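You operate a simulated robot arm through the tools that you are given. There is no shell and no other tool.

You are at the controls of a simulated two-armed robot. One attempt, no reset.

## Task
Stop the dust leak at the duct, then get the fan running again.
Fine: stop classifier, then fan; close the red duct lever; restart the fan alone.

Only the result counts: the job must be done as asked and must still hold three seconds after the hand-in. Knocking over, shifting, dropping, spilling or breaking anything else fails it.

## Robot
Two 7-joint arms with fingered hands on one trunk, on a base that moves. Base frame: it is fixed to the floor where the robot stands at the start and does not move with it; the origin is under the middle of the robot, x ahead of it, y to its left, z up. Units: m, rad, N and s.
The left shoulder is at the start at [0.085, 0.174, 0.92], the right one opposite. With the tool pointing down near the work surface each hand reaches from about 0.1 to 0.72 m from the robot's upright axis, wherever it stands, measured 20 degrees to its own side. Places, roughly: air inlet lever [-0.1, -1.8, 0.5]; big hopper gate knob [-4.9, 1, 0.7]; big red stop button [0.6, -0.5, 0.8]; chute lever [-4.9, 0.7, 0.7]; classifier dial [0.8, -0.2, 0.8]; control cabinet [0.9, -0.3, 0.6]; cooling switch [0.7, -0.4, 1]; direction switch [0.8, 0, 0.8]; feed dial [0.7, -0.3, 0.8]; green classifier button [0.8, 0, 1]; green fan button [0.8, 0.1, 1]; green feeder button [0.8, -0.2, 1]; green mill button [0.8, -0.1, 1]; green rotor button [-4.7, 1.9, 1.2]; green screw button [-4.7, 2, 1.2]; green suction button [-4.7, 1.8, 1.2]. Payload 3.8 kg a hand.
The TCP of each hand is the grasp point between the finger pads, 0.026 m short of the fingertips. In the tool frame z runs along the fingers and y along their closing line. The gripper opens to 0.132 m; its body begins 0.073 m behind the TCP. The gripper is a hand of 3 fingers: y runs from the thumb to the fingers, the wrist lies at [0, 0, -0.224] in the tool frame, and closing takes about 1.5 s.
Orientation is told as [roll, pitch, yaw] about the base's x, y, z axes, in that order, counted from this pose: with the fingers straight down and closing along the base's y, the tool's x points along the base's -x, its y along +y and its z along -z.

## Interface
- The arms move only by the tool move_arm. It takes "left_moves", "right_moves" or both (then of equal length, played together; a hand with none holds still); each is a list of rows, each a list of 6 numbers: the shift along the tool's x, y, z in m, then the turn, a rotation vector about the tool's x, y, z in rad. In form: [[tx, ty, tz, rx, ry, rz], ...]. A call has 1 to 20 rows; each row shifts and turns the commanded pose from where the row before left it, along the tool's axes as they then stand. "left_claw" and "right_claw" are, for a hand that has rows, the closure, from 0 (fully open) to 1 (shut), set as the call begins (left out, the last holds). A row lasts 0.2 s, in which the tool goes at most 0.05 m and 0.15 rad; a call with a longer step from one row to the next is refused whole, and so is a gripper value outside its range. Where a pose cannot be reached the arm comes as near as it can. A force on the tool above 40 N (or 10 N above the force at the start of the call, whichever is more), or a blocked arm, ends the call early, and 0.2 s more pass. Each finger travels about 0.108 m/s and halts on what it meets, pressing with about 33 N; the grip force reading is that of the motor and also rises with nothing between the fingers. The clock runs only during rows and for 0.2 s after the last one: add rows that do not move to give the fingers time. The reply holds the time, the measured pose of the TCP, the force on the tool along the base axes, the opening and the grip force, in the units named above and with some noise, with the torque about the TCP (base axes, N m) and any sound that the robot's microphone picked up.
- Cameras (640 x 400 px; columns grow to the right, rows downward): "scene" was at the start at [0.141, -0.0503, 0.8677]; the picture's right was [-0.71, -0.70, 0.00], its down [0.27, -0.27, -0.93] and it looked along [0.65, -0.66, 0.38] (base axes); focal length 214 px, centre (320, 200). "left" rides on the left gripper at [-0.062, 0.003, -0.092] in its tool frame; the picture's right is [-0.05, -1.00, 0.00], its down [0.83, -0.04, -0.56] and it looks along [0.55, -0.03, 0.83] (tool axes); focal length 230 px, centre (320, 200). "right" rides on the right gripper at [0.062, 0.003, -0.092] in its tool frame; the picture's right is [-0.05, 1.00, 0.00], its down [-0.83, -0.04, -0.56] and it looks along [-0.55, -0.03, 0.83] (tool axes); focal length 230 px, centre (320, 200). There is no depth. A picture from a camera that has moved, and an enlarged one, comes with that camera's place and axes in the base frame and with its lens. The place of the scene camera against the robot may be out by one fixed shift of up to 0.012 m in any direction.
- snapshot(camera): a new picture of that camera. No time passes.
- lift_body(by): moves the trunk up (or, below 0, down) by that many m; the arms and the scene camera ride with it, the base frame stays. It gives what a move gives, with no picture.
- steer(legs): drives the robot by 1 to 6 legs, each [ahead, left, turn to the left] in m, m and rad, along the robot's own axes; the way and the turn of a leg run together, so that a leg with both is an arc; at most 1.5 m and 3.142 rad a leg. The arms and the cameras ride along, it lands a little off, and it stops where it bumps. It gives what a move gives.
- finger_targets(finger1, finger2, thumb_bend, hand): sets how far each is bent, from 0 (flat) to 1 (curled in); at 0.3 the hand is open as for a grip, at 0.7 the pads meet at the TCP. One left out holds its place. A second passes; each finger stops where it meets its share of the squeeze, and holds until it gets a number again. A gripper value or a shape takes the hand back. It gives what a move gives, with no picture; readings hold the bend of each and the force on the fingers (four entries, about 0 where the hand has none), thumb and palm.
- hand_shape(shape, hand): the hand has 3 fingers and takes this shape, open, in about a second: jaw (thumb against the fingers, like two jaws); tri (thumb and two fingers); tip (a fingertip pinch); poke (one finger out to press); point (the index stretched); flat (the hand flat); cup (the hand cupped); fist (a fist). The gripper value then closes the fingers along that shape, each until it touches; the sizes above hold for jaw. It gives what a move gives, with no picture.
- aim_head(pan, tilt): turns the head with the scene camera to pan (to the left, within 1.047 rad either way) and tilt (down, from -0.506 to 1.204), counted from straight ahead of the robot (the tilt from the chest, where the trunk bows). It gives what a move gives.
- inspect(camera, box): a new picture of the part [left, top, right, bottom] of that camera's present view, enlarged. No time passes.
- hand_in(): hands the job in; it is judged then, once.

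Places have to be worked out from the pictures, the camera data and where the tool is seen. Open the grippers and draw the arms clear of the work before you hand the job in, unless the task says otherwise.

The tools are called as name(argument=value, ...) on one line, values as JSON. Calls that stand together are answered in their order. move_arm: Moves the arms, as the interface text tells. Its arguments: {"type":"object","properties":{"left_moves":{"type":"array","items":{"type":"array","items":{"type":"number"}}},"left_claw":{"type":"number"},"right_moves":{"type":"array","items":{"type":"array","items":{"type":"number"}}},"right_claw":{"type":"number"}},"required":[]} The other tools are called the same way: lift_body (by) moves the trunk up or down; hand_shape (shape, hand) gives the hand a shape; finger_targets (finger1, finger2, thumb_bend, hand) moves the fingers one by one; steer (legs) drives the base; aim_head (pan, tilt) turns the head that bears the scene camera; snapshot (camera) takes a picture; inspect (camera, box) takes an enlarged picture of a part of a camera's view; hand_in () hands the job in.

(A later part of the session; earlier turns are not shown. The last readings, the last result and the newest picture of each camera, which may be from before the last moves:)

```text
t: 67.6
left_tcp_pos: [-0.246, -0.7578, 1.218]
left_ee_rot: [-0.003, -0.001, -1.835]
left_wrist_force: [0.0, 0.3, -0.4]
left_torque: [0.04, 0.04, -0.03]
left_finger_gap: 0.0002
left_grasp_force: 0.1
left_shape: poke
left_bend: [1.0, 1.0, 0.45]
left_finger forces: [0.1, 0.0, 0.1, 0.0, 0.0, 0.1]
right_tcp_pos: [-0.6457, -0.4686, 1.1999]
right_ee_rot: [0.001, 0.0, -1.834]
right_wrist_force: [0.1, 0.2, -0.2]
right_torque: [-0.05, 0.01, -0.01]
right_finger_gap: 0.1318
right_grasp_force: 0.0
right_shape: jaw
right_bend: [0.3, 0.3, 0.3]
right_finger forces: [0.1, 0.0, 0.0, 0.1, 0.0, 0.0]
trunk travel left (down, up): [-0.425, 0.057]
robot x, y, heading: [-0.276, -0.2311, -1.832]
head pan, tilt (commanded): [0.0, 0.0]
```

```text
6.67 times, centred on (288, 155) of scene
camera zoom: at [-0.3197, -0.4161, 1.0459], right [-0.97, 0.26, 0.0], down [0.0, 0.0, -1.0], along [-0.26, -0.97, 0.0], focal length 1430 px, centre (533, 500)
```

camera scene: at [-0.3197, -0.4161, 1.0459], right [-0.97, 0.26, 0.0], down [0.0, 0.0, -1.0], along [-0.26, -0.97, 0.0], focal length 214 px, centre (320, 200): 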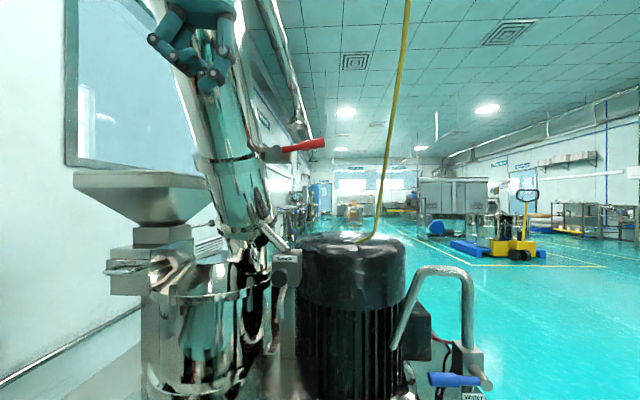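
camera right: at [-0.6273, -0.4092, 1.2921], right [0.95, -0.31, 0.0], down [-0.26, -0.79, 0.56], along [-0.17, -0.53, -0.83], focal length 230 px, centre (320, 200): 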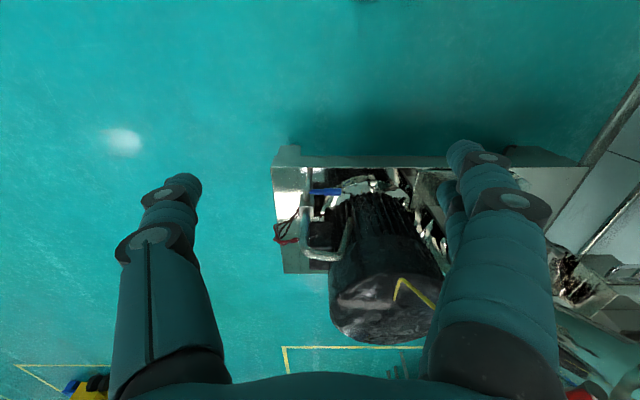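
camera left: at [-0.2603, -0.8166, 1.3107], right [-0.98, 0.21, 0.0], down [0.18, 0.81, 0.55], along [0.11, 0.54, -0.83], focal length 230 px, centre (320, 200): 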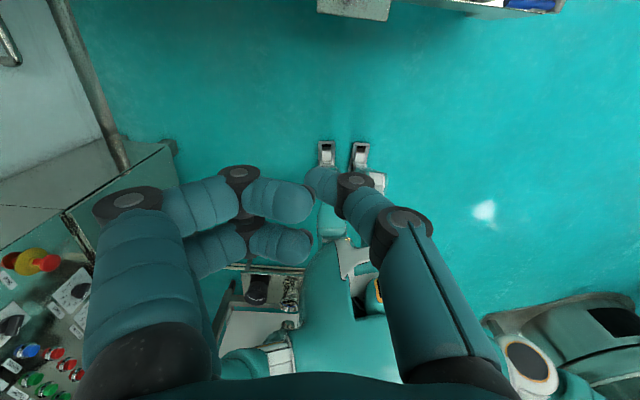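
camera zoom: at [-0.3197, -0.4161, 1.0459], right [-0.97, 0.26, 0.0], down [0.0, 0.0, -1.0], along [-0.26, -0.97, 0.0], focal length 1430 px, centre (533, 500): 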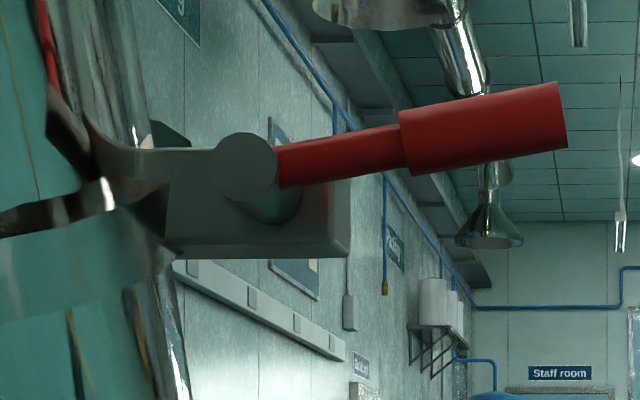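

The hub's axis points toward the robot, so the red handle swings up/down in the plane facing me; it now stands out to the right, about 10° above level, roughly 0.12 m long. I retract the left hand so it clears the duct, then set the right hand to poke for a gentle push test on the handle.

move_arm(left_moves=[[0.04, 0, 0, 0, 0, 0], [0.04, 0, 0, 0, 0, 0], [0.04, 0, 0, 0, 0, 0], [0.04, 0.01, 0, 0, 0, 0], [0.04, 0.01, 0, 0, 0, 0], [0, 0, 0, 0, 0, 0]])

hand_shape(shape="poke", hand="right")

snapshot(camera="scene")

snapshot(camera="right")

```text
t: 69.0
left_tcp_pos: [-0.1769, -0.5696, 1.2194]
left_ee_rot: [-0.001, -0.002, -1.836]
left_wrist_force: [-0.2, 0.9, 0.4]
left_torque: [-0.01, 0.01, -0.03]
left_finger_gap: 0.0
left_grasp_force: 0.0
left_shape: poke
left_bend: [1.0, 1.0, 0.45]
left_finger forces: [0.1, 0.1, 0.0, 0.0, 0.0, 0.1]
right_tcp_pos: [-0.6463, -0.469, 1.2005]
right_ee_rot: [-0.001, 0.0, -1.832]
right_wrist_force: [0.3, -0.5, -0.1]
right_torque: [-0.03, 0.03, 0.02]
right_finger_gap: 0.132
right_grasp_force: 0.0
right_shape: jaw
right_bend: [0.3, 0.3, 0.3]
right_finger forces: [0.1, 0.1, 0.1, 0.0, 0.0, 0.0]
trunk travel left (down, up): [-0.425, 0.057]
robot x, y, heading: [-0.2749, -0.2286, -1.834]
head pan, tilt (commanded): [0.0, 0.0]
```

```text
t: 69.9
left_tcp_pos: [-0.1753, -0.5682, 1.2191]
left_ee_rot: [-0.002, -0.003, -1.836]
left_wrist_force: [-0.1, 0.6, 0.5]
left_torque: [0.0, 0.02, -0.01]
left_finger_gap: 0.0
left_grasp_force: 0.1
left_shape: poke
left_bend: [1.0, 1.0, 0.45]
left_finger forces: [0.0, 0.0, 0.1, 0.0, 0.0, 0.0]
right_tcp_pos: [-0.6459, -0.4672, 1.2005]
right_ee_rot: [0.001, -0.001, -1.833]
right_wrist_force: [0.2, -0.1, 0.4]
right_torque: [0.01, 0.0, 0.03]
right_finger_gap: 0.0
right_grasp_force: 0.1
right_shape: poke
right_bend: [1.0, 1.0, 0.45]
right_finger forces: [0.0, 0.0, 0.1, 0.1, 0.1, 0.0]
trunk travel left (down, up): [-0.425, 0.057]
robot x, y, heading: [-0.2755, -0.2324, -1.836]
head pan, tilt (commanded): [0.0, 0.0]
```

```text
taken
camera scene: at [-0.3196, -0.4162, 1.0459], right [-0.97, 0.26, 0.0], down [0.0, 0.0, -1.0], along [-0.26, -0.97, 0.0], focal length 214 px, centre (320, 200)
```

scene: 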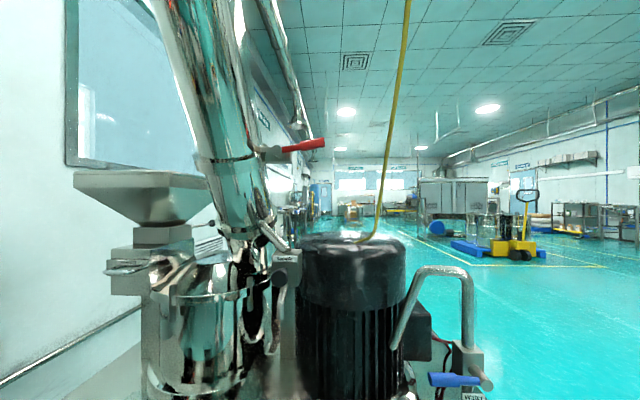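

```text
taken
camera right: at [-0.6273, -0.4092, 1.2921], right [0.95, -0.31, 0.0], down [-0.26, -0.79, 0.56], along [-0.17, -0.53, -0.83], focal length 230 px, centre (320, 200)
```

right: 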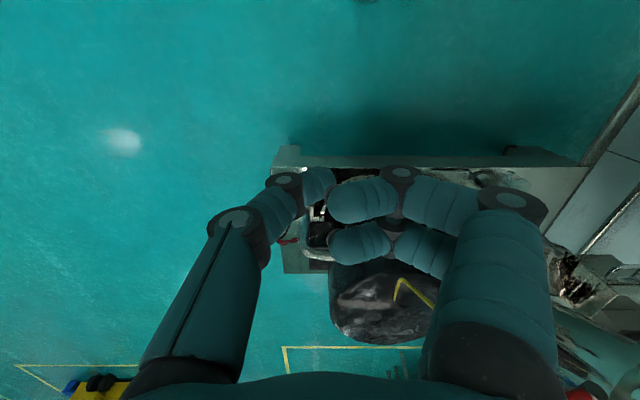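

I notice a yellow cable hanging to the motor near the lever. Before moving the arm I locate it, using the scene and right-hand views.

inspect(camera="scene", box=[300, 0, 460, 260])

inspect(camera="right", box=[320, 200, 640, 400])

snapshot(camera="left")

```text
1.54 times, centred on (380, 130) of scene
camera zoom: at [-0.3196, -0.4162, 1.0459], right [-0.97, 0.26, 0.0], down [0.0, 0.0, -1.0], along [-0.26, -0.97, 0.0], focal length 330 px, centre (228, 308)
```

zoom: 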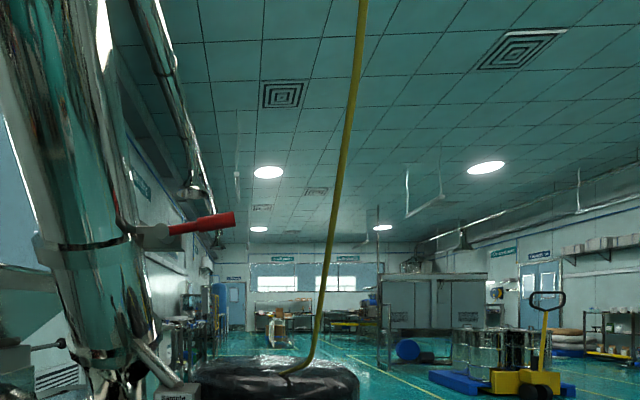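

```text
2.00 times, centred on (480, 300) of right
camera zoom: at [-0.6273, -0.4092, 1.2921], right [0.95, -0.31, 0.0], down [-0.26, -0.79, 0.56], along [-0.17, -0.53, -0.83], focal length 460 px, centre (0, 0)
```

zoom: 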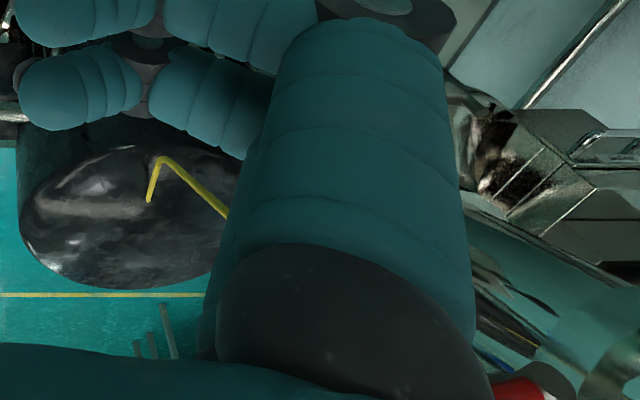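

```text
taken
camera left: at [-0.1906, -0.6292, 1.3117], right [-0.98, 0.21, 0.0], down [0.18, 0.81, 0.55], along [0.11, 0.54, -0.83], focal length 230 px, centre (320, 200)
```

left: 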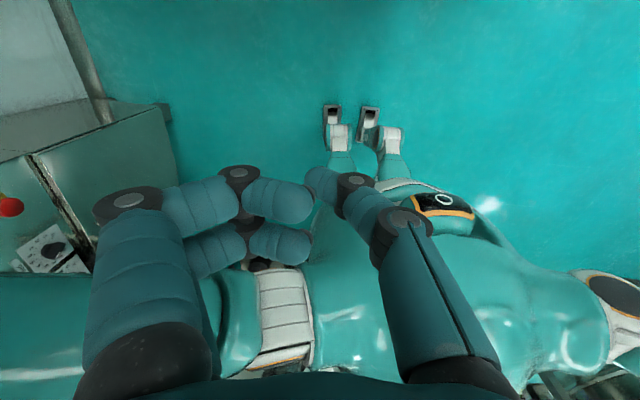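

The cable hangs at about [-0.52, -0.70] near lever height, i.e. to the right of the lever's front, so the left hand is the safer one (duct stays to its left). I lower the trunk 0.2 m (better posture), shape the left hand as a closed jaw to act as a peg, and bring it up pointing forward, still short of the lever.

lift_body(by=-0.2)

hand_shape(shape="jaw", hand="left")

move_arm(left_moves=[[-0.02, -0.006, -0.02, 0, -0.1428, 0], [-0.0226, -0.006, -0.017, 0, -0.1428, 0], [-0.0248, -0.006, -0.0136, 0, -0.1428, 0], [-0.0265, -0.006, -0.0099, 0, -0.1428, 0], [-0.0276, -0.006, -0.006, 0, -0.1428, 0], [-0.0282, -0.006, -0.002, 0, -0.1428, 0], [-0.0282, -0.006, 0.002, 0, -0.1428, 0], [-0.0276, -0.006, 0.006, 0, -0.1428, 0], [-0.0265, -0.006, 0.0099, 0, -0.1428, 0], [-0.0248, -0.006, 0.0136, 0, -0.1428, 0], [-0.0226, -0.006, 0.017, 0, -0.1428, 0], [0, 0, 0, 0, 0, 0]], left_claw=1.0)

snapshot(camera="left")

snapshot(camera="scene")

```text
t: 72.0
left_tcp_pos: [-0.1731, -0.5683, 1.0179]
left_ee_rot: [-0.003, -0.001, -1.832]
left_wrist_force: [-0.5, -0.6, 0.0]
left_torque: [-0.04, -0.01, 0.02]
left_finger_gap: 0.0002
left_grasp_force: 0.2
left_shape: poke
left_bend: [1.0, 1.0, 0.45]
left_finger forces: [0.0, 0.0, 0.0, 0.0, 0.1, 0.1]
right_tcp_pos: [-0.6454, -0.4682, 1.0005]
right_ee_rot: [0.001, -0.001, -1.833]
right_wrist_force: [-0.6, 0.1, -0.5]
right_torque: [0.0, 0.0, 0.0]
right_finger_gap: 0.0
right_grasp_force: 0.1
right_shape: poke
right_bend: [1.0, 1.0, 0.45]
right_finger forces: [0.0, 0.0, 0.0, 0.0, 0.0, 0.1]
trunk travel left (down, up): [-0.225, 0.257]
robot x, y, heading: [-0.2734, -0.2322, -1.833]
head pan, tilt (commanded): [0.0, 0.0]
```

```text
t: 72.9
left_tcp_pos: [-0.1749, -0.5692, 1.0182]
left_ee_rot: [-0.002, -0.001, -1.834]
left_wrist_force: [-0.5, 0.0, 0.6]
left_torque: [0.0, 0.02, -0.02]
left_finger_gap: 0.1321
left_grasp_force: 0.0
left_shape: jaw
left_bend: [0.3, 0.3, 0.3]
left_finger forces: [0.1, 0.0, 0.0, 0.0, 0.0, 0.1]
right_tcp_pos: [-0.645, -0.4677, 1.0003]
right_ee_rot: [0.0, -0.001, -1.832]
right_wrist_force: [0.0, 0.0, -0.1]
right_torque: [0.0, 0.0, -0.01]
right_finger_gap: 0.0001
right_grasp_force: 0.1
right_shape: poke
right_bend: [1.0, 1.0, 0.45]
right_finger forces: [0.0, 0.0, 0.0, 0.0, 0.0, 0.1]
trunk travel left (down, up): [-0.225, 0.257]
robot x, y, heading: [-0.2778, -0.2369, -1.835]
head pan, tilt (commanded): [0.0, 0.0]
```

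```text
t: 75.5
left_tcp_pos: [-0.2942, -0.7654, 1.2371]
left_ee_rot: [-2.499, -1.565, 0.664]
left_wrist_force: [-0.4, -1.1, 0.6]
left_torque: [0.02, 0.0, 0.02]
left_finger_gap: 0.0
left_grasp_force: 32.7
left_shape: jaw
left_bend: [0.68, 0.68, 0.74]
left_finger forces: [0.0, 0.0, 0.0, 0.0, 0.1, 0.0]
right_tcp_pos: [-0.646, -0.468, 1.001]
right_ee_rot: [0.0, -0.001, -1.833]
right_wrist_force: [0.5, 0.9, 0.8]
right_torque: [0.02, 0.04, -0.01]
right_finger_gap: 0.0001
right_grasp_force: 0.0
right_shape: poke
right_bend: [1.0, 1.0, 0.45]
right_finger forces: [0.1, 0.0, 0.1, 0.0, 0.1, 0.1]
trunk travel left (down, up): [-0.225, 0.257]
robot x, y, heading: [-0.2784, -0.2342, -1.835]
head pan, tilt (commanded): [0.0, 0.0]
```

```text
taken
camera left: at [-0.2692, -0.6764, 1.2985], right [-0.96, 0.26, 0.05], down [0.1, 0.55, -0.83], along [-0.25, -0.8, -0.55], focal length 230 px, centre (320, 200)
```

left: 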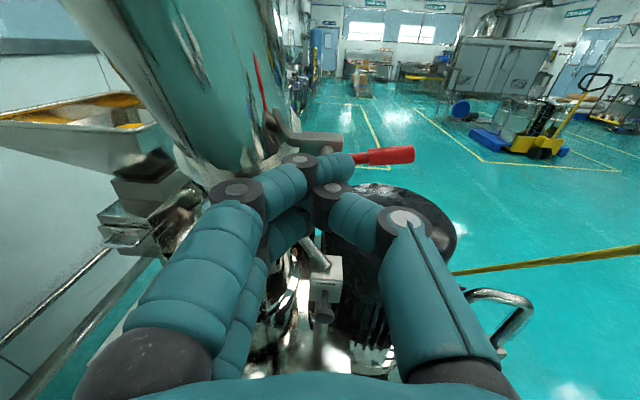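

```text
taken
camera scene: at [-0.3145, -0.3972, 0.8356], right [-0.97, 0.26, 0.0], down [0.0, 0.0, -1.0], along [-0.26, -0.97, 0.0], focal length 214 px, centre (320, 200)
```

scene: 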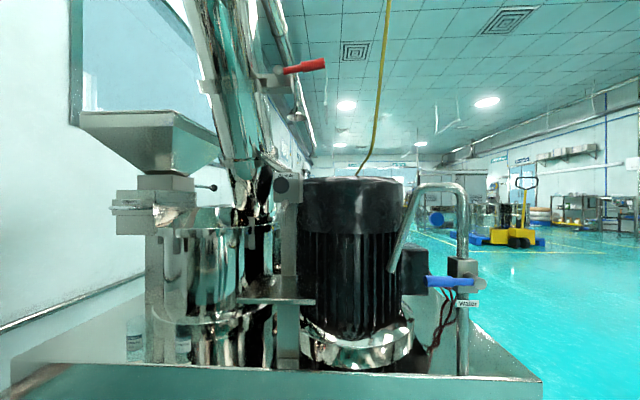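

Good view: the hand camera sees the lever just beyond the fingertips. I enlarge both views.

inspect(camera="left", box=[230, 40, 430, 190])

inspect(camera="scene", box=[190, 30, 350, 130])

```text
2.67 times, centred on (330, 115) of left
camera zoom: at [-0.2692, -0.6764, 1.2985], right [-0.96, 0.26, 0.05], down [0.1, 0.55, -0.83], along [-0.25, -0.8, -0.55], focal length 614 px, centre (293, 427)
```

zoom: 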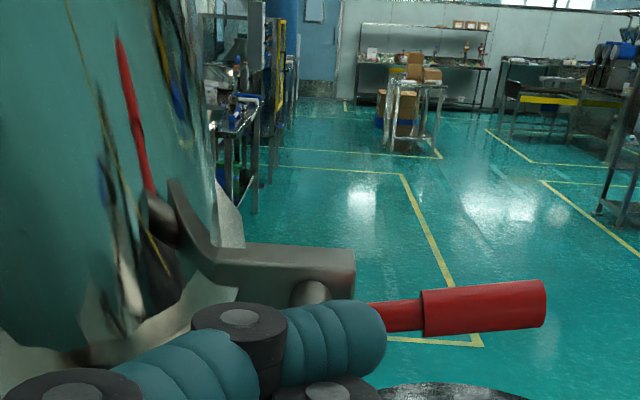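

```text
4.00 times, centred on (270, 80) of scene
camera zoom: at [-0.3145, -0.3972, 0.8356], right [-0.97, 0.26, 0.0], down [0.0, 0.0, -1.0], along [-0.26, -0.97, 0.0], focal length 858 px, centre (520, 680)
```

zoom: 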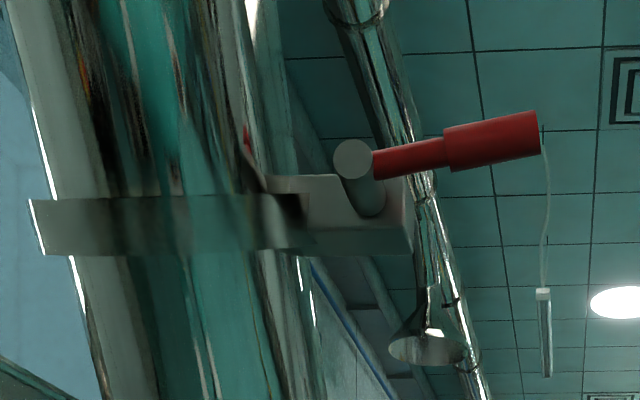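

The hub is a stub protruding toward me with the handle on its end. I raise the closed-jaw peg slightly and move it forward/right so it lies just above the handle (handle midpoint about [-0.439, -0.936, 1.184]).

move_arm(left_moves=[[-0.014, -0.01, 0.01, 0, 0, 0], [-0.014, -0.015, 0.02, 0, 0, 0], [0, -0.015, 0.03, 0, 0, 0], [0, -0.015, 0.035, 0, 0, 0], [0, -0.015, 0.035, 0, 0, 0], [0, -0.015, 0.035, 0, 0, 0], [0, -0.008, 0.025, 0, 0, 0], [0, 0, 0, 0, 0, 0]])

snapshot(camera="left")

snapshot(camera="scene")

```text
t: 77.3
left_tcp_pos: [-0.4349, -0.923, 1.2646]
left_ee_rot: [-2.073, -1.569, 0.24]
left_wrist_force: [0.2, -0.7, -0.4]
left_torque: [0.0, 0.03, 0.03]
left_finger_gap: 0.0
left_grasp_force: 33.2
left_shape: jaw
left_bend: [0.68, 0.68, 0.74]
left_finger forces: [0.0, 0.0, 0.1, 0.0, 0.0, 0.1]
right_tcp_pos: [-0.6453, -0.4671, 0.9993]
right_ee_rot: [-0.001, -0.001, -1.832]
right_wrist_force: [0.5, -0.1, 0.8]
right_torque: [0.01, -0.01, 0.02]
right_finger_gap: 0.0
right_grasp_force: 0.2
right_shape: poke
right_bend: [1.0, 1.0, 0.45]
right_finger forces: [0.0, 0.0, 0.0, 0.0, 0.1, 0.0]
trunk travel left (down, up): [-0.225, 0.257]
robot x, y, heading: [-0.275, -0.2307, -1.834]
head pan, tilt (commanded): [0.0, 0.0]
```

```text
taken
camera left: at [-0.4094, -0.8346, 1.326], right [-0.96, 0.26, 0.05], down [0.1, 0.55, -0.83], along [-0.25, -0.8, -0.55], focal length 230 px, centre (320, 200)
```

left: 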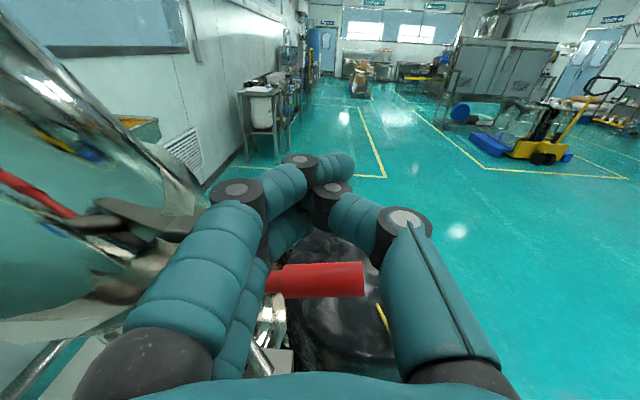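

```text
taken
camera scene: at [-0.3144, -0.3973, 0.8355], right [-0.97, 0.26, 0.0], down [0.0, 0.0, -1.0], along [-0.26, -0.97, 0.0], focal length 214 px, centre (320, 200)
```

scene: 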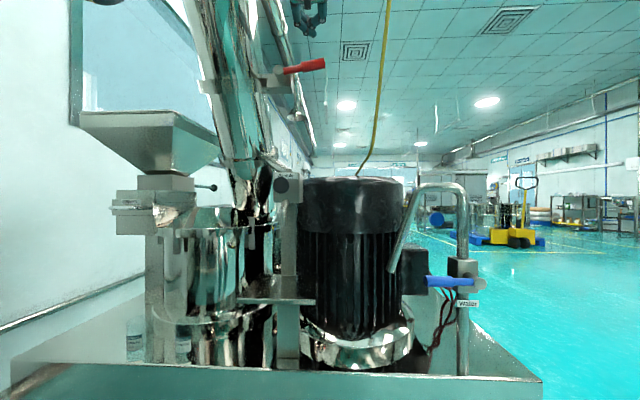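

The handle passes right under the peg (tip ~0.036 m to the right, ~0.07 m below). I go forward 0.012 and descend gently until contact.

move_arm(left_moves=[[0, 0, 0.012, 0, 0, 0], [0.01, 0, 0, 0, 0, 0], [0.01, 0, 0, 0, 0, 0], [0.008, 0, 0, 0, 0, 0], [0.005, 0, 0, 0, 0, 0], [0.005, 0, 0, 0, 0, 0], [0, 0, 0, 0, 0, 0]])

snapshot(camera="left")

inspect(camera="scene", box=[190, 30, 350, 130])

```text
t: 78.9
left_tcp_pos: [-0.4369, -0.9361, 1.2275]
left_ee_rot: [-1.907, -1.57, 0.075]
left_wrist_force: [-0.2, 0.2, -0.1]
left_torque: [-0.03, -0.02, -0.03]
left_finger_gap: 0.0
left_grasp_force: 32.4
left_shape: jaw
left_bend: [0.68, 0.68, 0.74]
left_finger forces: [0.0, 0.1, 0.0, 0.0, 0.0, 0.1]
right_tcp_pos: [-0.6467, -0.4687, 1.0014]
right_ee_rot: [0.001, 0.0, -1.832]
right_wrist_force: [-0.6, 0.4, 0.3]
right_torque: [0.01, 0.0, -0.02]
right_finger_gap: 0.0
right_grasp_force: 0.0
right_shape: poke
right_bend: [1.0, 1.0, 0.45]
right_finger forces: [0.1, 0.0, 0.1, 0.0, 0.0, 0.0]
trunk travel left (down, up): [-0.225, 0.257]
robot x, y, heading: [-0.2773, -0.2337, -1.837]
head pan, tilt (commanded): [0.0, 0.0]
```

```text
taken
camera left: at [-0.4112, -0.8469, 1.29], right [-0.96, 0.26, 0.05], down [0.1, 0.55, -0.83], along [-0.25, -0.8, -0.55], focal length 230 px, centre (320, 200)
```

left: 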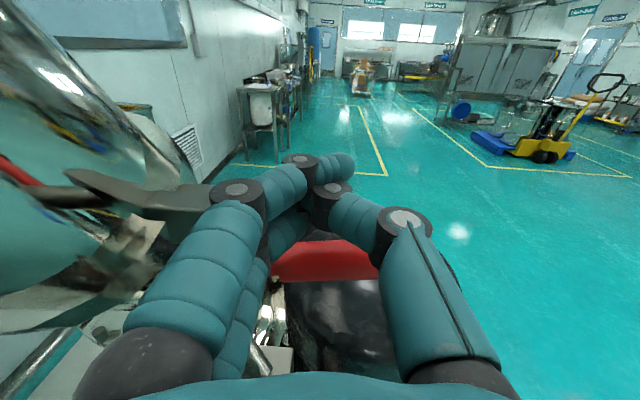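

```text
4.00 times, centred on (270, 80) of scene
camera zoom: at [-0.3145, -0.3973, 0.8355], right [-0.97, 0.26, 0.0], down [0.0, 0.0, -1.0], along [-0.26, -0.97, 0.0], focal length 858 px, centre (520, 680)
```

zoom: 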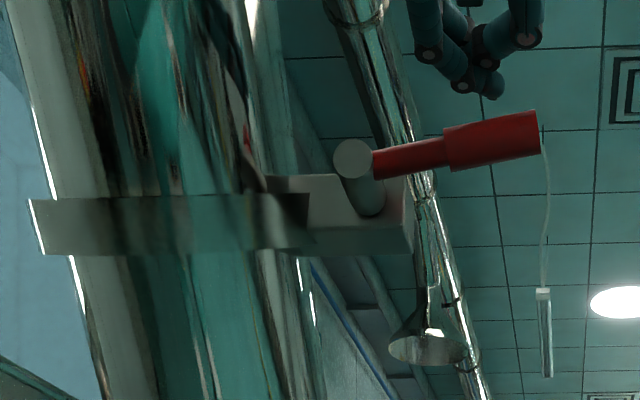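

The peg is right over the handle's grip with ~0.014 m gap. I press down further slowly.

move_arm(left_moves=[[0.006, 0, 0, 0, 0, 0], [0.006, 0, 0, 0, 0, 0], [0.005, 0, 0, 0, 0, 0], [0.005, 0, 0, 0, 0, 0], [0.005, 0, 0, 0, 0, 0]])

inspect(camera="scene", box=[190, 30, 350, 130])

```text
t: 80.1
left_tcp_pos: [-0.4363, -0.9347, 1.2064]
left_ee_rot: [-2.63, -1.561, 0.799]
left_wrist_force: [-3.0, -4.3, 11.1]
left_torque: [-0.19, 0.22, 0.02]
left_finger_gap: 0.0001
left_grasp_force: 32.9
left_shape: jaw
left_bend: [0.68, 0.67, 0.74]
left_finger forces: [0.0, 21.8, 0.1, 0.0, 0.0, 0.1]
right_tcp_pos: [-0.6459, -0.4674, 0.9997]
right_ee_rot: [-0.001, -0.001, -1.833]
right_wrist_force: [1.0, -0.1, -0.8]
right_torque: [0.03, -0.01, 0.01]
right_finger_gap: 0.0002
right_grasp_force: 0.1
right_shape: poke
right_bend: [1.0, 1.0, 0.45]
right_finger forces: [0.0, 0.1, 0.0, 0.1, 0.2, 0.0]
trunk travel left (down, up): [-0.225, 0.257]
robot x, y, heading: [-0.274, -0.2293, -1.834]
head pan, tilt (commanded): [0.0, 0.0]
```

```text
4.00 times, centred on (270, 80) of scene
camera zoom: at [-0.3147, -0.397, 0.8357], right [-0.97, 0.26, 0.0], down [0.0, 0.0, -1.0], along [-0.26, -0.97, 0.0], focal length 858 px, centre (520, 680)
```

zoom: 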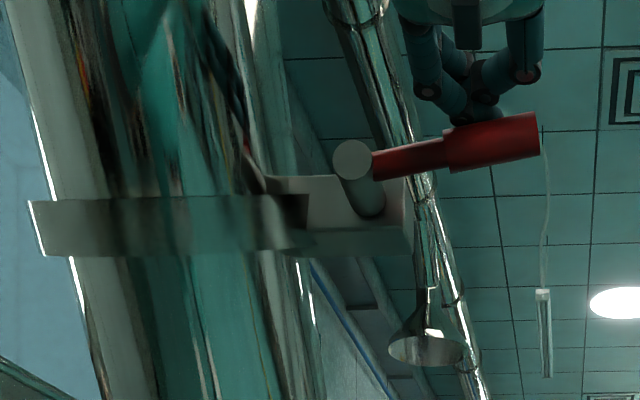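

Contact made (about 11–20 N) with hardly any movement so far. I press another few mm to see whether it yields downward.

move_arm(left_moves=[[0.004, 0, 0, 0, 0, 0], [0.004, 0, 0, 0, 0, 0], [0.003, 0, 0, 0, 0, 0]])

inspect(camera="scene", box=[190, 30, 350, 130])

```text
t: 80.8
left_tcp_pos: [-0.4362, -0.9329, 1.2055]
left_ee_rot: [-2.779, -1.544, 0.942]
left_wrist_force: [-1.6, -3.4, 10.1]
left_torque: [-0.16, 0.15, 0.04]
left_finger_gap: 0.0
left_grasp_force: 32.9
left_shape: jaw
left_bend: [0.68, 0.66, 0.74]
left_finger forces: [0.0, 20.3, 0.0, 0.0, 0.0, 0.1]
right_tcp_pos: [-0.646, -0.4678, 1.0001]
right_ee_rot: [-0.001, -0.001, -1.834]
right_wrist_force: [0.5, -0.4, 0.1]
right_torque: [-0.01, 0.01, 0.03]
right_finger_gap: 0.0
right_grasp_force: 0.0
right_shape: poke
right_bend: [1.0, 1.0, 0.45]
right_finger forces: [0.0, 0.0, 0.1, 0.0, 0.0, 0.1]
trunk travel left (down, up): [-0.225, 0.257]
robot x, y, heading: [-0.2778, -0.2314, -1.834]
head pan, tilt (commanded): [0.0, 0.0]
stopped in row 3 (left hand): the force on the tool passed its limit at 42 N (the readings are from after the stop); the commanded pose is now the measured one
```

```text
4.00 times, centred on (270, 80) of scene
camera zoom: at [-0.3146, -0.3977, 0.8353], right [-0.97, 0.26, 0.0], down [0.0, 0.0, -1.0], along [-0.26, -0.97, 0.0], focal length 858 px, centre (520, 680)
```

zoom: 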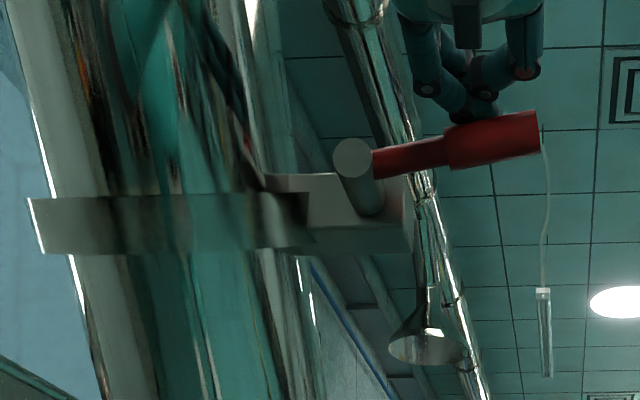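

At 42 N it doesn't yield downward, so down is its stop and it must swing up. I lift off, back out, drop below the handle and come forward underneath it.

move_arm(left_moves=[[-0.015, 0, 0, 0, 0, 0], [-0.015, 0, 0, 0, 0, 0], [0, 0.003, -0.04, 0, 0, 0], [0, 0.003, -0.04, 0, 0, 0], [0, 0.003, -0.04, 0, 0, 0], [0.03, 0, 0, 0, 0, 0], [0.03, 0, 0, 0, 0, 0], [0.03, 0, 0, 0, 0, 0], [0.03, 0, 0, 0, 0, 0], [0, 0, 0, 0, 0, 0]])

snapshot(camera="left")

snapshot(camera="scene")

```text
t: 83.0
left_tcp_pos: [-0.3996, -0.822, 1.11]
left_ee_rot: [-2.771, -1.551, 0.937]
left_wrist_force: [0.0, -0.2, 0.6]
left_torque: [0.0, 0.05, -0.03]
left_finger_gap: 0.0
left_grasp_force: 33.5
left_shape: jaw
left_bend: [0.68, 0.67, 0.74]
left_finger forces: [0.1, 0.0, 0.1, 0.0, 0.0, 0.0]
right_tcp_pos: [-0.6471, -0.4686, 1.0011]
right_ee_rot: [0.0, 0.0, -1.832]
right_wrist_force: [0.6, -1.3, 0.5]
right_torque: [0.0, -0.02, 0.02]
right_finger_gap: 0.0
right_grasp_force: 0.1
right_shape: poke
right_bend: [1.0, 1.0, 0.45]
right_finger forces: [0.1, 0.1, 0.1, 0.0, 0.0, 0.1]
trunk travel left (down, up): [-0.225, 0.257]
robot x, y, heading: [-0.2729, -0.2346, -1.835]
head pan, tilt (commanded): [0.0, 0.0]
```

```text
taken
camera left: at [-0.3735, -0.7321, 1.1701], right [-0.96, 0.26, 0.06], down [0.09, 0.53, -0.84], along [-0.25, -0.8, -0.54], focal length 230 px, centre (320, 200)
```

left: 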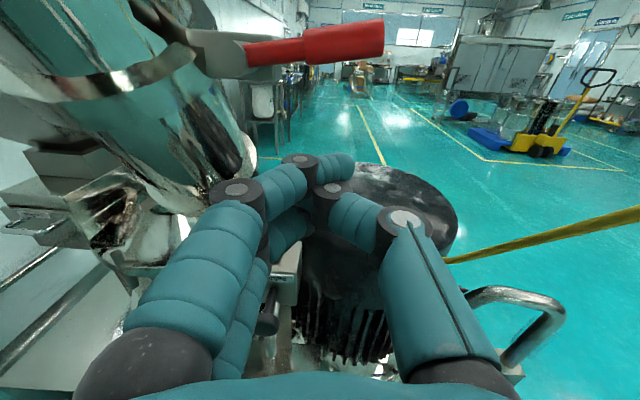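

```text
taken
camera scene: at [-0.3146, -0.3974, 0.8355], right [-0.97, 0.26, 0.0], down [0.0, 0.0, -1.0], along [-0.26, -0.97, 0.0], focal length 214 px, centre (320, 200)
```

scene: 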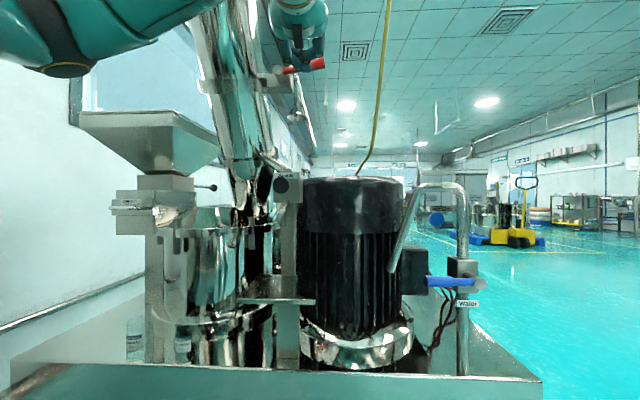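

The peg is below and in front of the handle, clear of the cable. I move forward beneath the handle.

move_arm(left_moves=[[0, 0, 0.03, 0, 0, 0], [0, 0, 0.03, 0, 0, 0], [0, 0, 0.03, 0, 0, 0], [0, 0, 0.025, 0, 0, 0], [0, 0, 0, 0, 0, 0]])

snapshot(camera="left")

inspect(camera="scene", box=[190, 20, 350, 120])

```text
t: 84.2
left_tcp_pos: [-0.4259, -0.9324, 1.1145]
left_ee_rot: [-2.789, -1.55, 0.955]
left_wrist_force: [-0.1, 0.1, 0.1]
left_torque: [0.01, -0.02, -0.02]
left_finger_gap: 0.0
left_grasp_force: 33.2
left_shape: jaw
left_bend: [0.68, 0.67, 0.74]
left_finger forces: [0.0, 0.0, 0.0, 0.0, 0.1, 0.0]
right_tcp_pos: [-0.646, -0.4678, 1.0]
right_ee_rot: [0.001, 0.0, -1.832]
right_wrist_force: [-0.5, -0.3, -0.3]
right_torque: [0.0, 0.0, 0.01]
right_finger_gap: 0.0003
right_grasp_force: 0.1
right_shape: poke
right_bend: [1.0, 1.0, 0.45]
right_finger forces: [0.1, 0.0, 0.0, 0.0, 0.0, 0.0]
trunk travel left (down, up): [-0.225, 0.257]
robot x, y, heading: [-0.2767, -0.2329, -1.831]
head pan, tilt (commanded): [0.0, 0.0]
```

```text
taken
camera left: at [-0.3992, -0.8421, 1.1736], right [-0.96, 0.26, 0.06], down [0.09, 0.53, -0.84], along [-0.25, -0.8, -0.54], focal length 230 px, centre (320, 200)
```

left: 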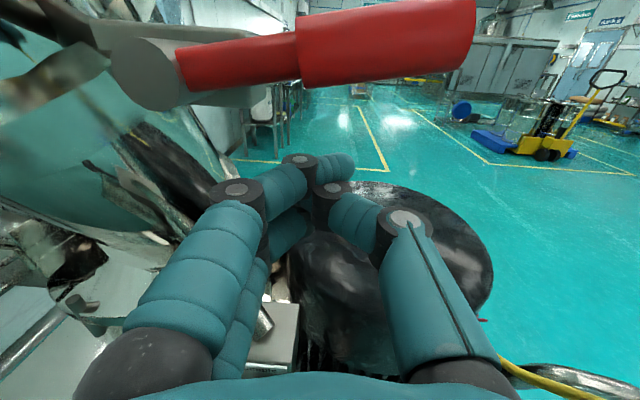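

```text
4.00 times, centred on (270, 70) of scene
camera zoom: at [-0.3146, -0.3975, 0.8355], right [-0.97, 0.26, 0.0], down [0.0, 0.0, -1.0], along [-0.26, -0.97, 0.0], focal length 858 px, centre (520, 720)
```

zoom: 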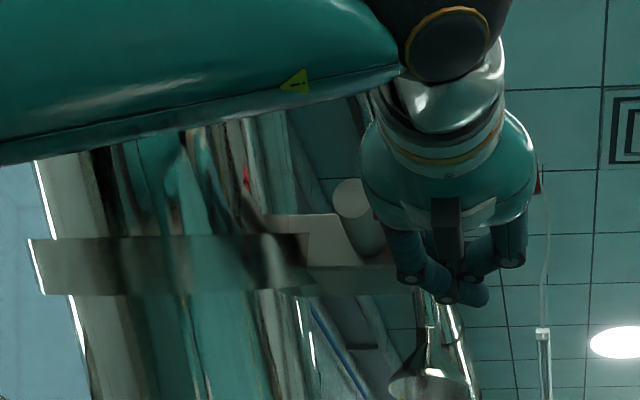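

The lever hangs just above the peg. I push upward slowly and watch force and lever angle.

move_arm(left_moves=[[-0.01, 0, 0, 0, 0, 0], [-0.008, 0, 0, 0, 0, 0], [-0.006, 0, 0, 0, 0, 0], [-0.005, 0, 0, 0, 0, 0], [-0.005, 0, 0, 0, 0, 0]])

snapshot(camera="left")

```text
t: 85.4
left_tcp_pos: [-0.4249, -0.9318, 1.145]
left_ee_rot: [-2.793, -1.552, 0.958]
left_wrist_force: [0.7, 0.6, -6.0]
left_torque: [0.0, 0.0, -0.02]
left_finger_gap: 0.0002
left_grasp_force: 32.8
left_shape: jaw
left_bend: [0.68, 0.67, 0.74]
left_finger forces: [0.0, 0.1, 0.1, 0.1, 0.0, 0.1]
right_tcp_pos: [-0.6461, -0.4683, 1.0004]
right_ee_rot: [0.0, -0.001, -1.832]
right_wrist_force: [-0.1, 0.1, -0.6]
right_torque: [0.01, 0.0, 0.02]
right_finger_gap: 0.0001
right_grasp_force: 0.0
right_shape: poke
right_bend: [1.0, 1.0, 0.45]
right_finger forces: [0.1, 0.1, 0.0, 0.1, 0.0, 0.0]
trunk travel left (down, up): [-0.225, 0.257]
robot x, y, heading: [-0.2744, -0.2333, -1.841]
head pan, tilt (commanded): [0.0, 0.0]
```

```text
taken
camera left: at [-0.3994, -0.8423, 1.2058], right [-0.96, 0.26, 0.06], down [0.09, 0.54, -0.84], along [-0.25, -0.8, -0.54], focal length 230 px, centre (320, 200)
```

left: 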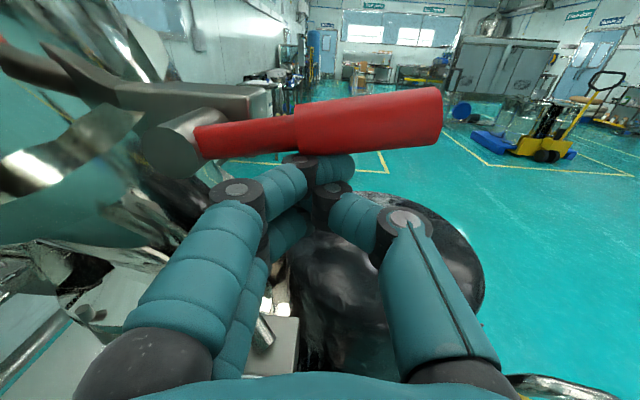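

Light contact (6 N) from below. I push up further in 5 mm steps.

move_arm(left_moves=[[-0.005, 0, 0, 0, 0, 0], [-0.005, 0, 0, 0, 0, 0], [-0.005, 0, 0, 0, 0, 0], [-0.005, 0, 0, 0, 0, 0]])

snapshot(camera="left")

```text
t: 86.4
left_tcp_pos: [-0.4265, -0.929, 1.168]
left_ee_rot: [-2.759, -1.548, 0.923]
left_wrist_force: [-0.3, 0.4, -2.0]
left_torque: [-0.01, -0.02, 0.0]
left_finger_gap: 0.0
left_grasp_force: 33.3
left_shape: jaw
left_bend: [0.69, 0.67, 0.74]
left_finger forces: [0.0, 0.0, 0.0, 0.0, 0.1, 0.1]
right_tcp_pos: [-0.6465, -0.4676, 1.0004]
right_ee_rot: [0.001, -0.001, -1.833]
right_wrist_force: [0.4, -0.5, 0.7]
right_torque: [0.01, 0.0, 0.01]
right_finger_gap: 0.0001
right_grasp_force: 0.1
right_shape: poke
right_bend: [1.0, 1.0, 0.45]
right_finger forces: [0.1, 0.1, 0.0, 0.0, 0.0, 0.0]
trunk travel left (down, up): [-0.225, 0.257]
robot x, y, heading: [-0.2766, -0.2344, -1.835]
head pan, tilt (commanded): [0.0, 0.0]
```

```text
taken
camera left: at [-0.3994, -0.8398, 1.2271], right [-0.96, 0.26, 0.06], down [0.09, 0.53, -0.84], along [-0.25, -0.8, -0.54], focal length 230 px, centre (320, 200)
```

left: 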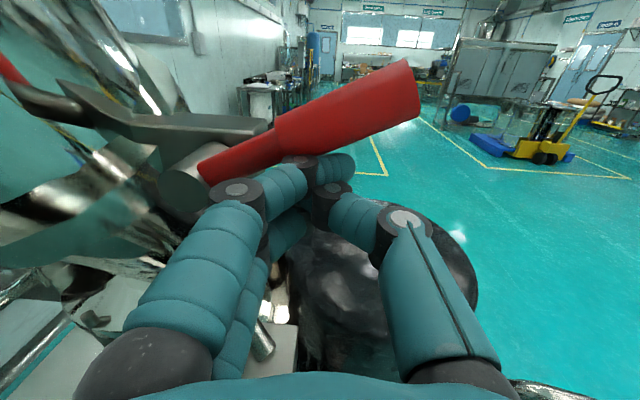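

The lever swings up (now ~28°). I follow its arc upward and gradually to the left.

move_arm(left_moves=[[-0.008, 0, 0, 0, 0, 0], [-0.008, 0, 0, 0, 0, 0], [-0.008, 0, 0, 0, 0, 0], [-0.008, 0.002, 0, 0, 0, 0], [-0.008, 0.004, 0, 0, 0, 0], [-0.008, 0.006, 0, 0, 0, 0], [0, 0, 0, 0, 0, 0]])

snapshot(camera="left")

inspect(camera="scene", box=[190, 20, 350, 120])

```text
t: 88.0
left_tcp_pos: [-0.4128, -0.9325, 1.2143]
left_ee_rot: [-2.769, -1.55, 0.933]
left_wrist_force: [-0.5, 1.2, -2.1]
left_torque: [0.04, 0.01, 0.01]
left_finger_gap: 0.0
left_grasp_force: 33.0
left_shape: jaw
left_bend: [0.68, 0.67, 0.74]
left_finger forces: [0.0, 0.1, 0.0, 0.0, 0.1, 0.0]
right_tcp_pos: [-0.6461, -0.4679, 1.0007]
right_ee_rot: [0.0, 0.0, -1.834]
right_wrist_force: [-0.2, -0.4, -0.7]
right_torque: [-0.02, 0.01, -0.02]
right_finger_gap: 0.0
right_grasp_force: 0.0
right_shape: poke
right_bend: [1.0, 1.0, 0.45]
right_finger forces: [0.1, 0.0, 0.1, 0.0, 0.0, 0.0]
trunk travel left (down, up): [-0.225, 0.257]
robot x, y, heading: [-0.274, -0.2312, -1.834]
head pan, tilt (commanded): [0.0, 0.0]
```

```text
taken
camera left: at [-0.387, -0.8421, 1.2747], right [-0.96, 0.26, 0.06], down [0.09, 0.53, -0.84], along [-0.25, -0.8, -0.54], focal length 230 px, centre (320, 200)
```

left: 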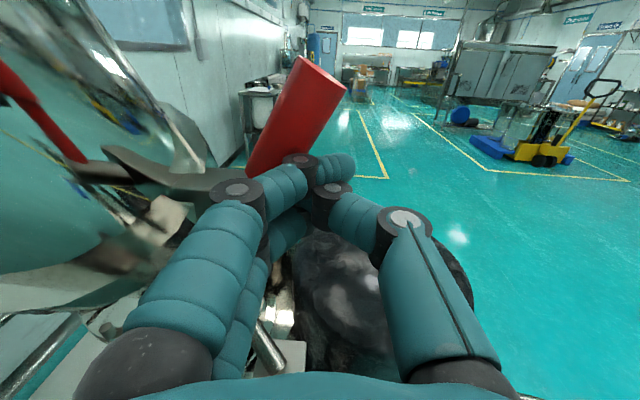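

```text
4.00 times, centred on (270, 70) of scene
camera zoom: at [-0.3148, -0.3976, 0.8355], right [-0.97, 0.26, 0.0], down [0.0, 0.0, -1.0], along [-0.26, -0.97, 0.0], focal length 858 px, centre (520, 720)
```

zoom: 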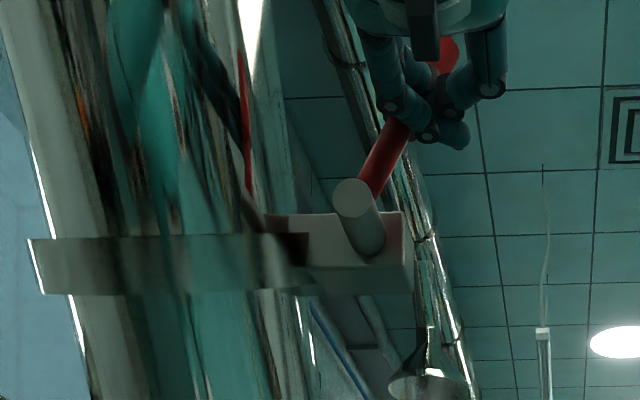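

Lever is at ~58°. I continue pushing left and up along the arc.

move_arm(left_moves=[[-0.006, 0.006, 0, 0, 0, 0], [-0.005, 0.007, 0, 0, 0, 0], [-0.004, 0.007, 0, 0, 0, 0], [-0.003, 0.007, 0, 0, 0, 0], [0, 0, 0, 0, 0, 0]])

snapshot(camera="left")

inspect(camera="scene", box=[190, 20, 350, 120])

```text
t: 89.2
left_tcp_pos: [-0.3886, -0.9413, 1.232]
left_ee_rot: [-2.784, -1.549, 0.949]
left_wrist_force: [0.7, -0.4, -0.2]
left_torque: [0.04, -0.01, 0.03]
left_finger_gap: 0.0001
left_grasp_force: 33.2
left_shape: jaw
left_bend: [0.68, 0.67, 0.74]
left_finger forces: [0.1, 0.1, 0.0, 0.0, 0.1, 0.0]
right_tcp_pos: [-0.6462, -0.4676, 1.0]
right_ee_rot: [0.001, -0.002, -1.831]
right_wrist_force: [0.2, 0.0, 0.8]
right_torque: [-0.02, 0.0, 0.03]
right_finger_gap: 0.0
right_grasp_force: 0.0
right_shape: poke
right_bend: [1.0, 1.0, 0.45]
right_finger forces: [0.0, 0.0, 0.0, 0.1, 0.1, 0.0]
trunk travel left (down, up): [-0.225, 0.257]
robot x, y, heading: [-0.2767, -0.2321, -1.83]
head pan, tilt (commanded): [0.0, 0.0]
```

```text
taken
camera left: at [-0.3627, -0.851, 1.2924], right [-0.96, 0.26, 0.06], down [0.09, 0.53, -0.84], along [-0.25, -0.8, -0.54], focal length 230 px, centre (320, 200)
```

left: 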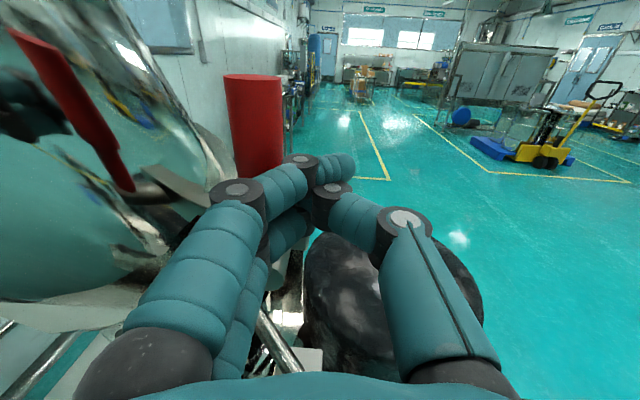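

```text
4.00 times, centred on (270, 70) of scene
camera zoom: at [-0.3147, -0.3975, 0.8355], right [-0.97, 0.26, 0.0], down [0.0, 0.0, -1.0], along [-0.26, -0.97, 0.0], focal length 858 px, centre (520, 720)
```

zoom: 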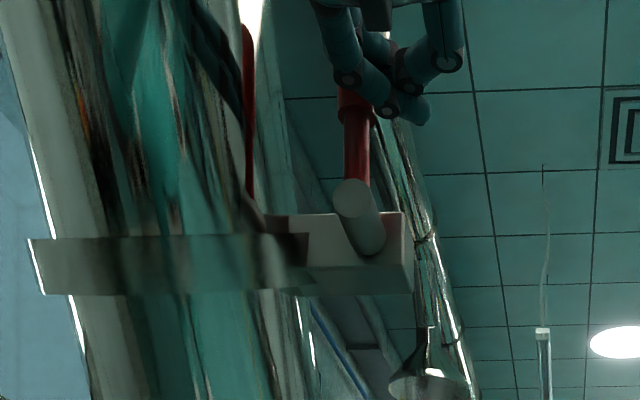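

The lever is about vertical now. I push on gently to the left to find its closed stop.

move_arm(left_moves=[[-0.002, 0.006, 0, 0, 0, 0], [0, 0.006, 0, 0, 0, 0], [0, 0.006, 0, 0, 0, 0], [0, 0.005, 0, 0, 0, 0]])

snapshot(camera="left")

inspect(camera="scene", box=[190, 20, 350, 120])

```text
t: 90.2
left_tcp_pos: [-0.3764, -0.9414, 1.2335]
left_ee_rot: [-3.105, -1.55, 1.255]
left_wrist_force: [-22.1, 16.1, -5.3]
left_torque: [0.07, 0.02, -0.33]
left_finger_gap: 0.0001
left_grasp_force: 32.9
left_shape: jaw
left_bend: [0.68, 0.67, 0.73]
left_finger forces: [0.0, 0.1, 0.0, 0.0, 46.9, 0.0]
right_tcp_pos: [-0.6495, -0.4659, 0.9993]
right_ee_rot: [0.002, -0.002, -1.835]
right_wrist_force: [0.6, -0.2, 0.0]
right_torque: [0.02, 0.01, -0.03]
right_finger_gap: 0.0
right_grasp_force: 0.0
right_shape: poke
right_bend: [1.0, 1.0, 0.45]
right_finger forces: [0.0, 0.1, 0.1, 0.0, 0.1, 0.0]
trunk travel left (down, up): [-0.225, 0.257]
robot x, y, heading: [-0.2741, -0.2316, -1.839]
head pan, tilt (commanded): [0.0, 0.0]
```

```text
taken
camera left: at [-0.3488, -0.8515, 1.2946], right [-0.96, 0.28, 0.05], down [0.11, 0.53, -0.84], along [-0.26, -0.8, -0.54], focal length 230 px, centre (320, 200)
```

left: 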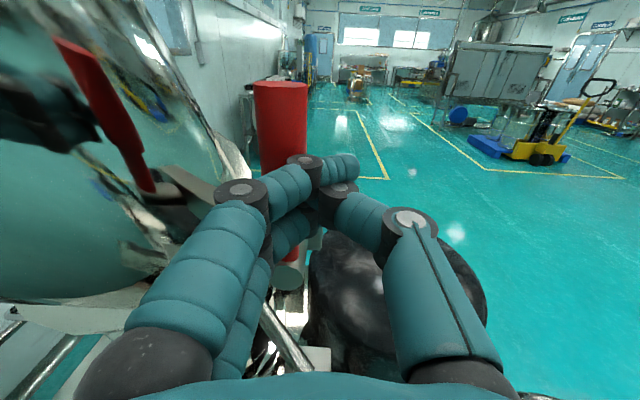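

```text
4.00 times, centred on (270, 70) of scene
camera zoom: at [-0.3175, -0.396, 0.8356], right [-0.97, 0.26, 0.0], down [0.0, 0.0, -1.0], along [-0.26, -0.97, 0.0], focal length 858 px, centre (520, 720)
```

zoom: 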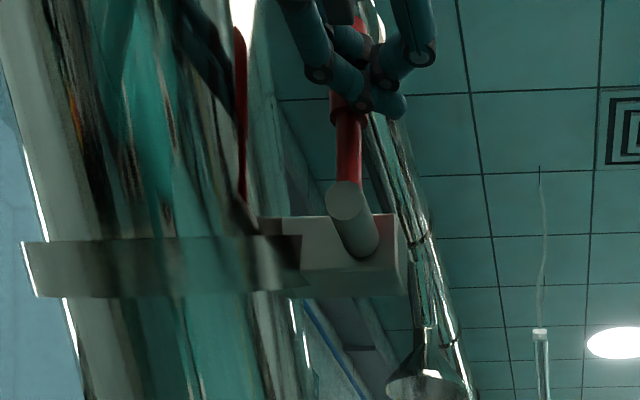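

The force rose to ~27 N with the lever upright and not moving further: this is its closed stop. I release sideways, then back the hand out toward me and check the lever stays.

move_arm(left_moves=[[0, -0.01, 0, 0, 0, 0], [0, -0.015, 0, 0, 0, 0], [0, -0.015, 0, 0, 0, 0], [0, 0, -0.03, 0, 0, 0], [0, 0, -0.04, 0, 0, 0], [0, 0, -0.04, 0, 0, 0], [0, 0.01, -0.04, 0, 0, 0], [0, 0.01, -0.03, 0, 0, 0], [0, 0, 0, 0, 0, 0]])

snapshot(camera="left")

snapshot(camera="scene")

```text
t: 92.2
left_tcp_pos: [-0.3397, -0.763, 1.2297]
left_ee_rot: [-2.783, -1.551, 0.947]
left_wrist_force: [0.4, 0.8, 0.1]
left_torque: [-0.03, 0.01, -0.01]
left_finger_gap: 0.0
left_grasp_force: 33.0
left_shape: jaw
left_bend: [0.68, 0.67, 0.75]
left_finger forces: [0.0, 0.0, 0.0, 0.0, 0.0, 0.0]
right_tcp_pos: [-0.6451, -0.4694, 1.0006]
right_ee_rot: [0.001, -0.002, -1.832]
right_wrist_force: [-0.9, -0.3, 0.1]
right_torque: [0.02, 0.01, -0.04]
right_finger_gap: 0.0
right_grasp_force: 0.1
right_shape: poke
right_bend: [1.0, 1.0, 0.45]
right_finger forces: [0.0, 0.1, 0.0, 0.0, 0.1, 0.1]
trunk travel left (down, up): [-0.225, 0.257]
robot x, y, heading: [-0.2726, -0.2381, -1.833]
head pan, tilt (commanded): [0.0, 0.0]
```

```text
taken
camera left: at [-0.3134, -0.674, 1.2894], right [-0.96, 0.26, 0.06], down [0.09, 0.53, -0.84], along [-0.25, -0.8, -0.54], focal length 230 px, centre (320, 200)
```

left: 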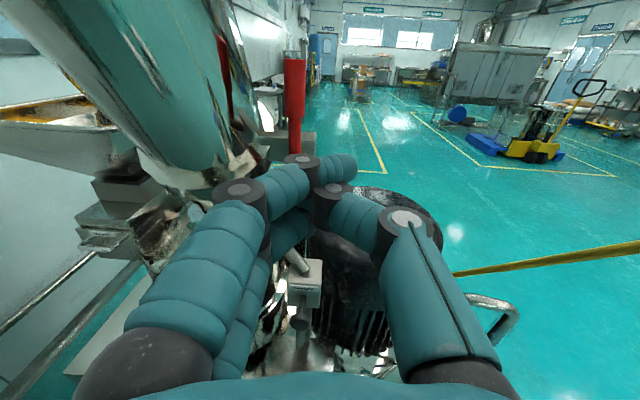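

```text
taken
camera scene: at [-0.3147, -0.3976, 0.8355], right [-0.97, 0.26, 0.0], down [0.0, 0.0, -1.0], along [-0.26, -0.97, 0.0], focal length 214 px, centre (320, 200)
```

scene: 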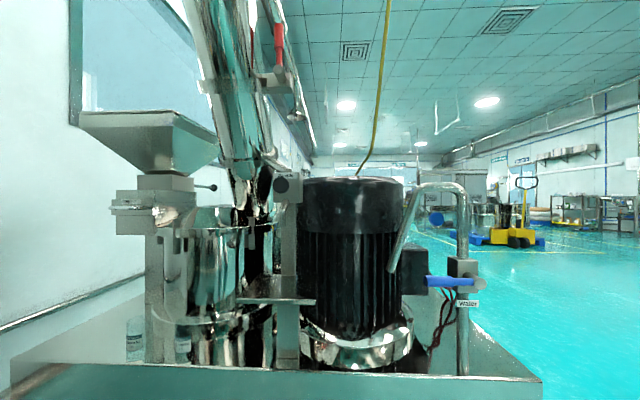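

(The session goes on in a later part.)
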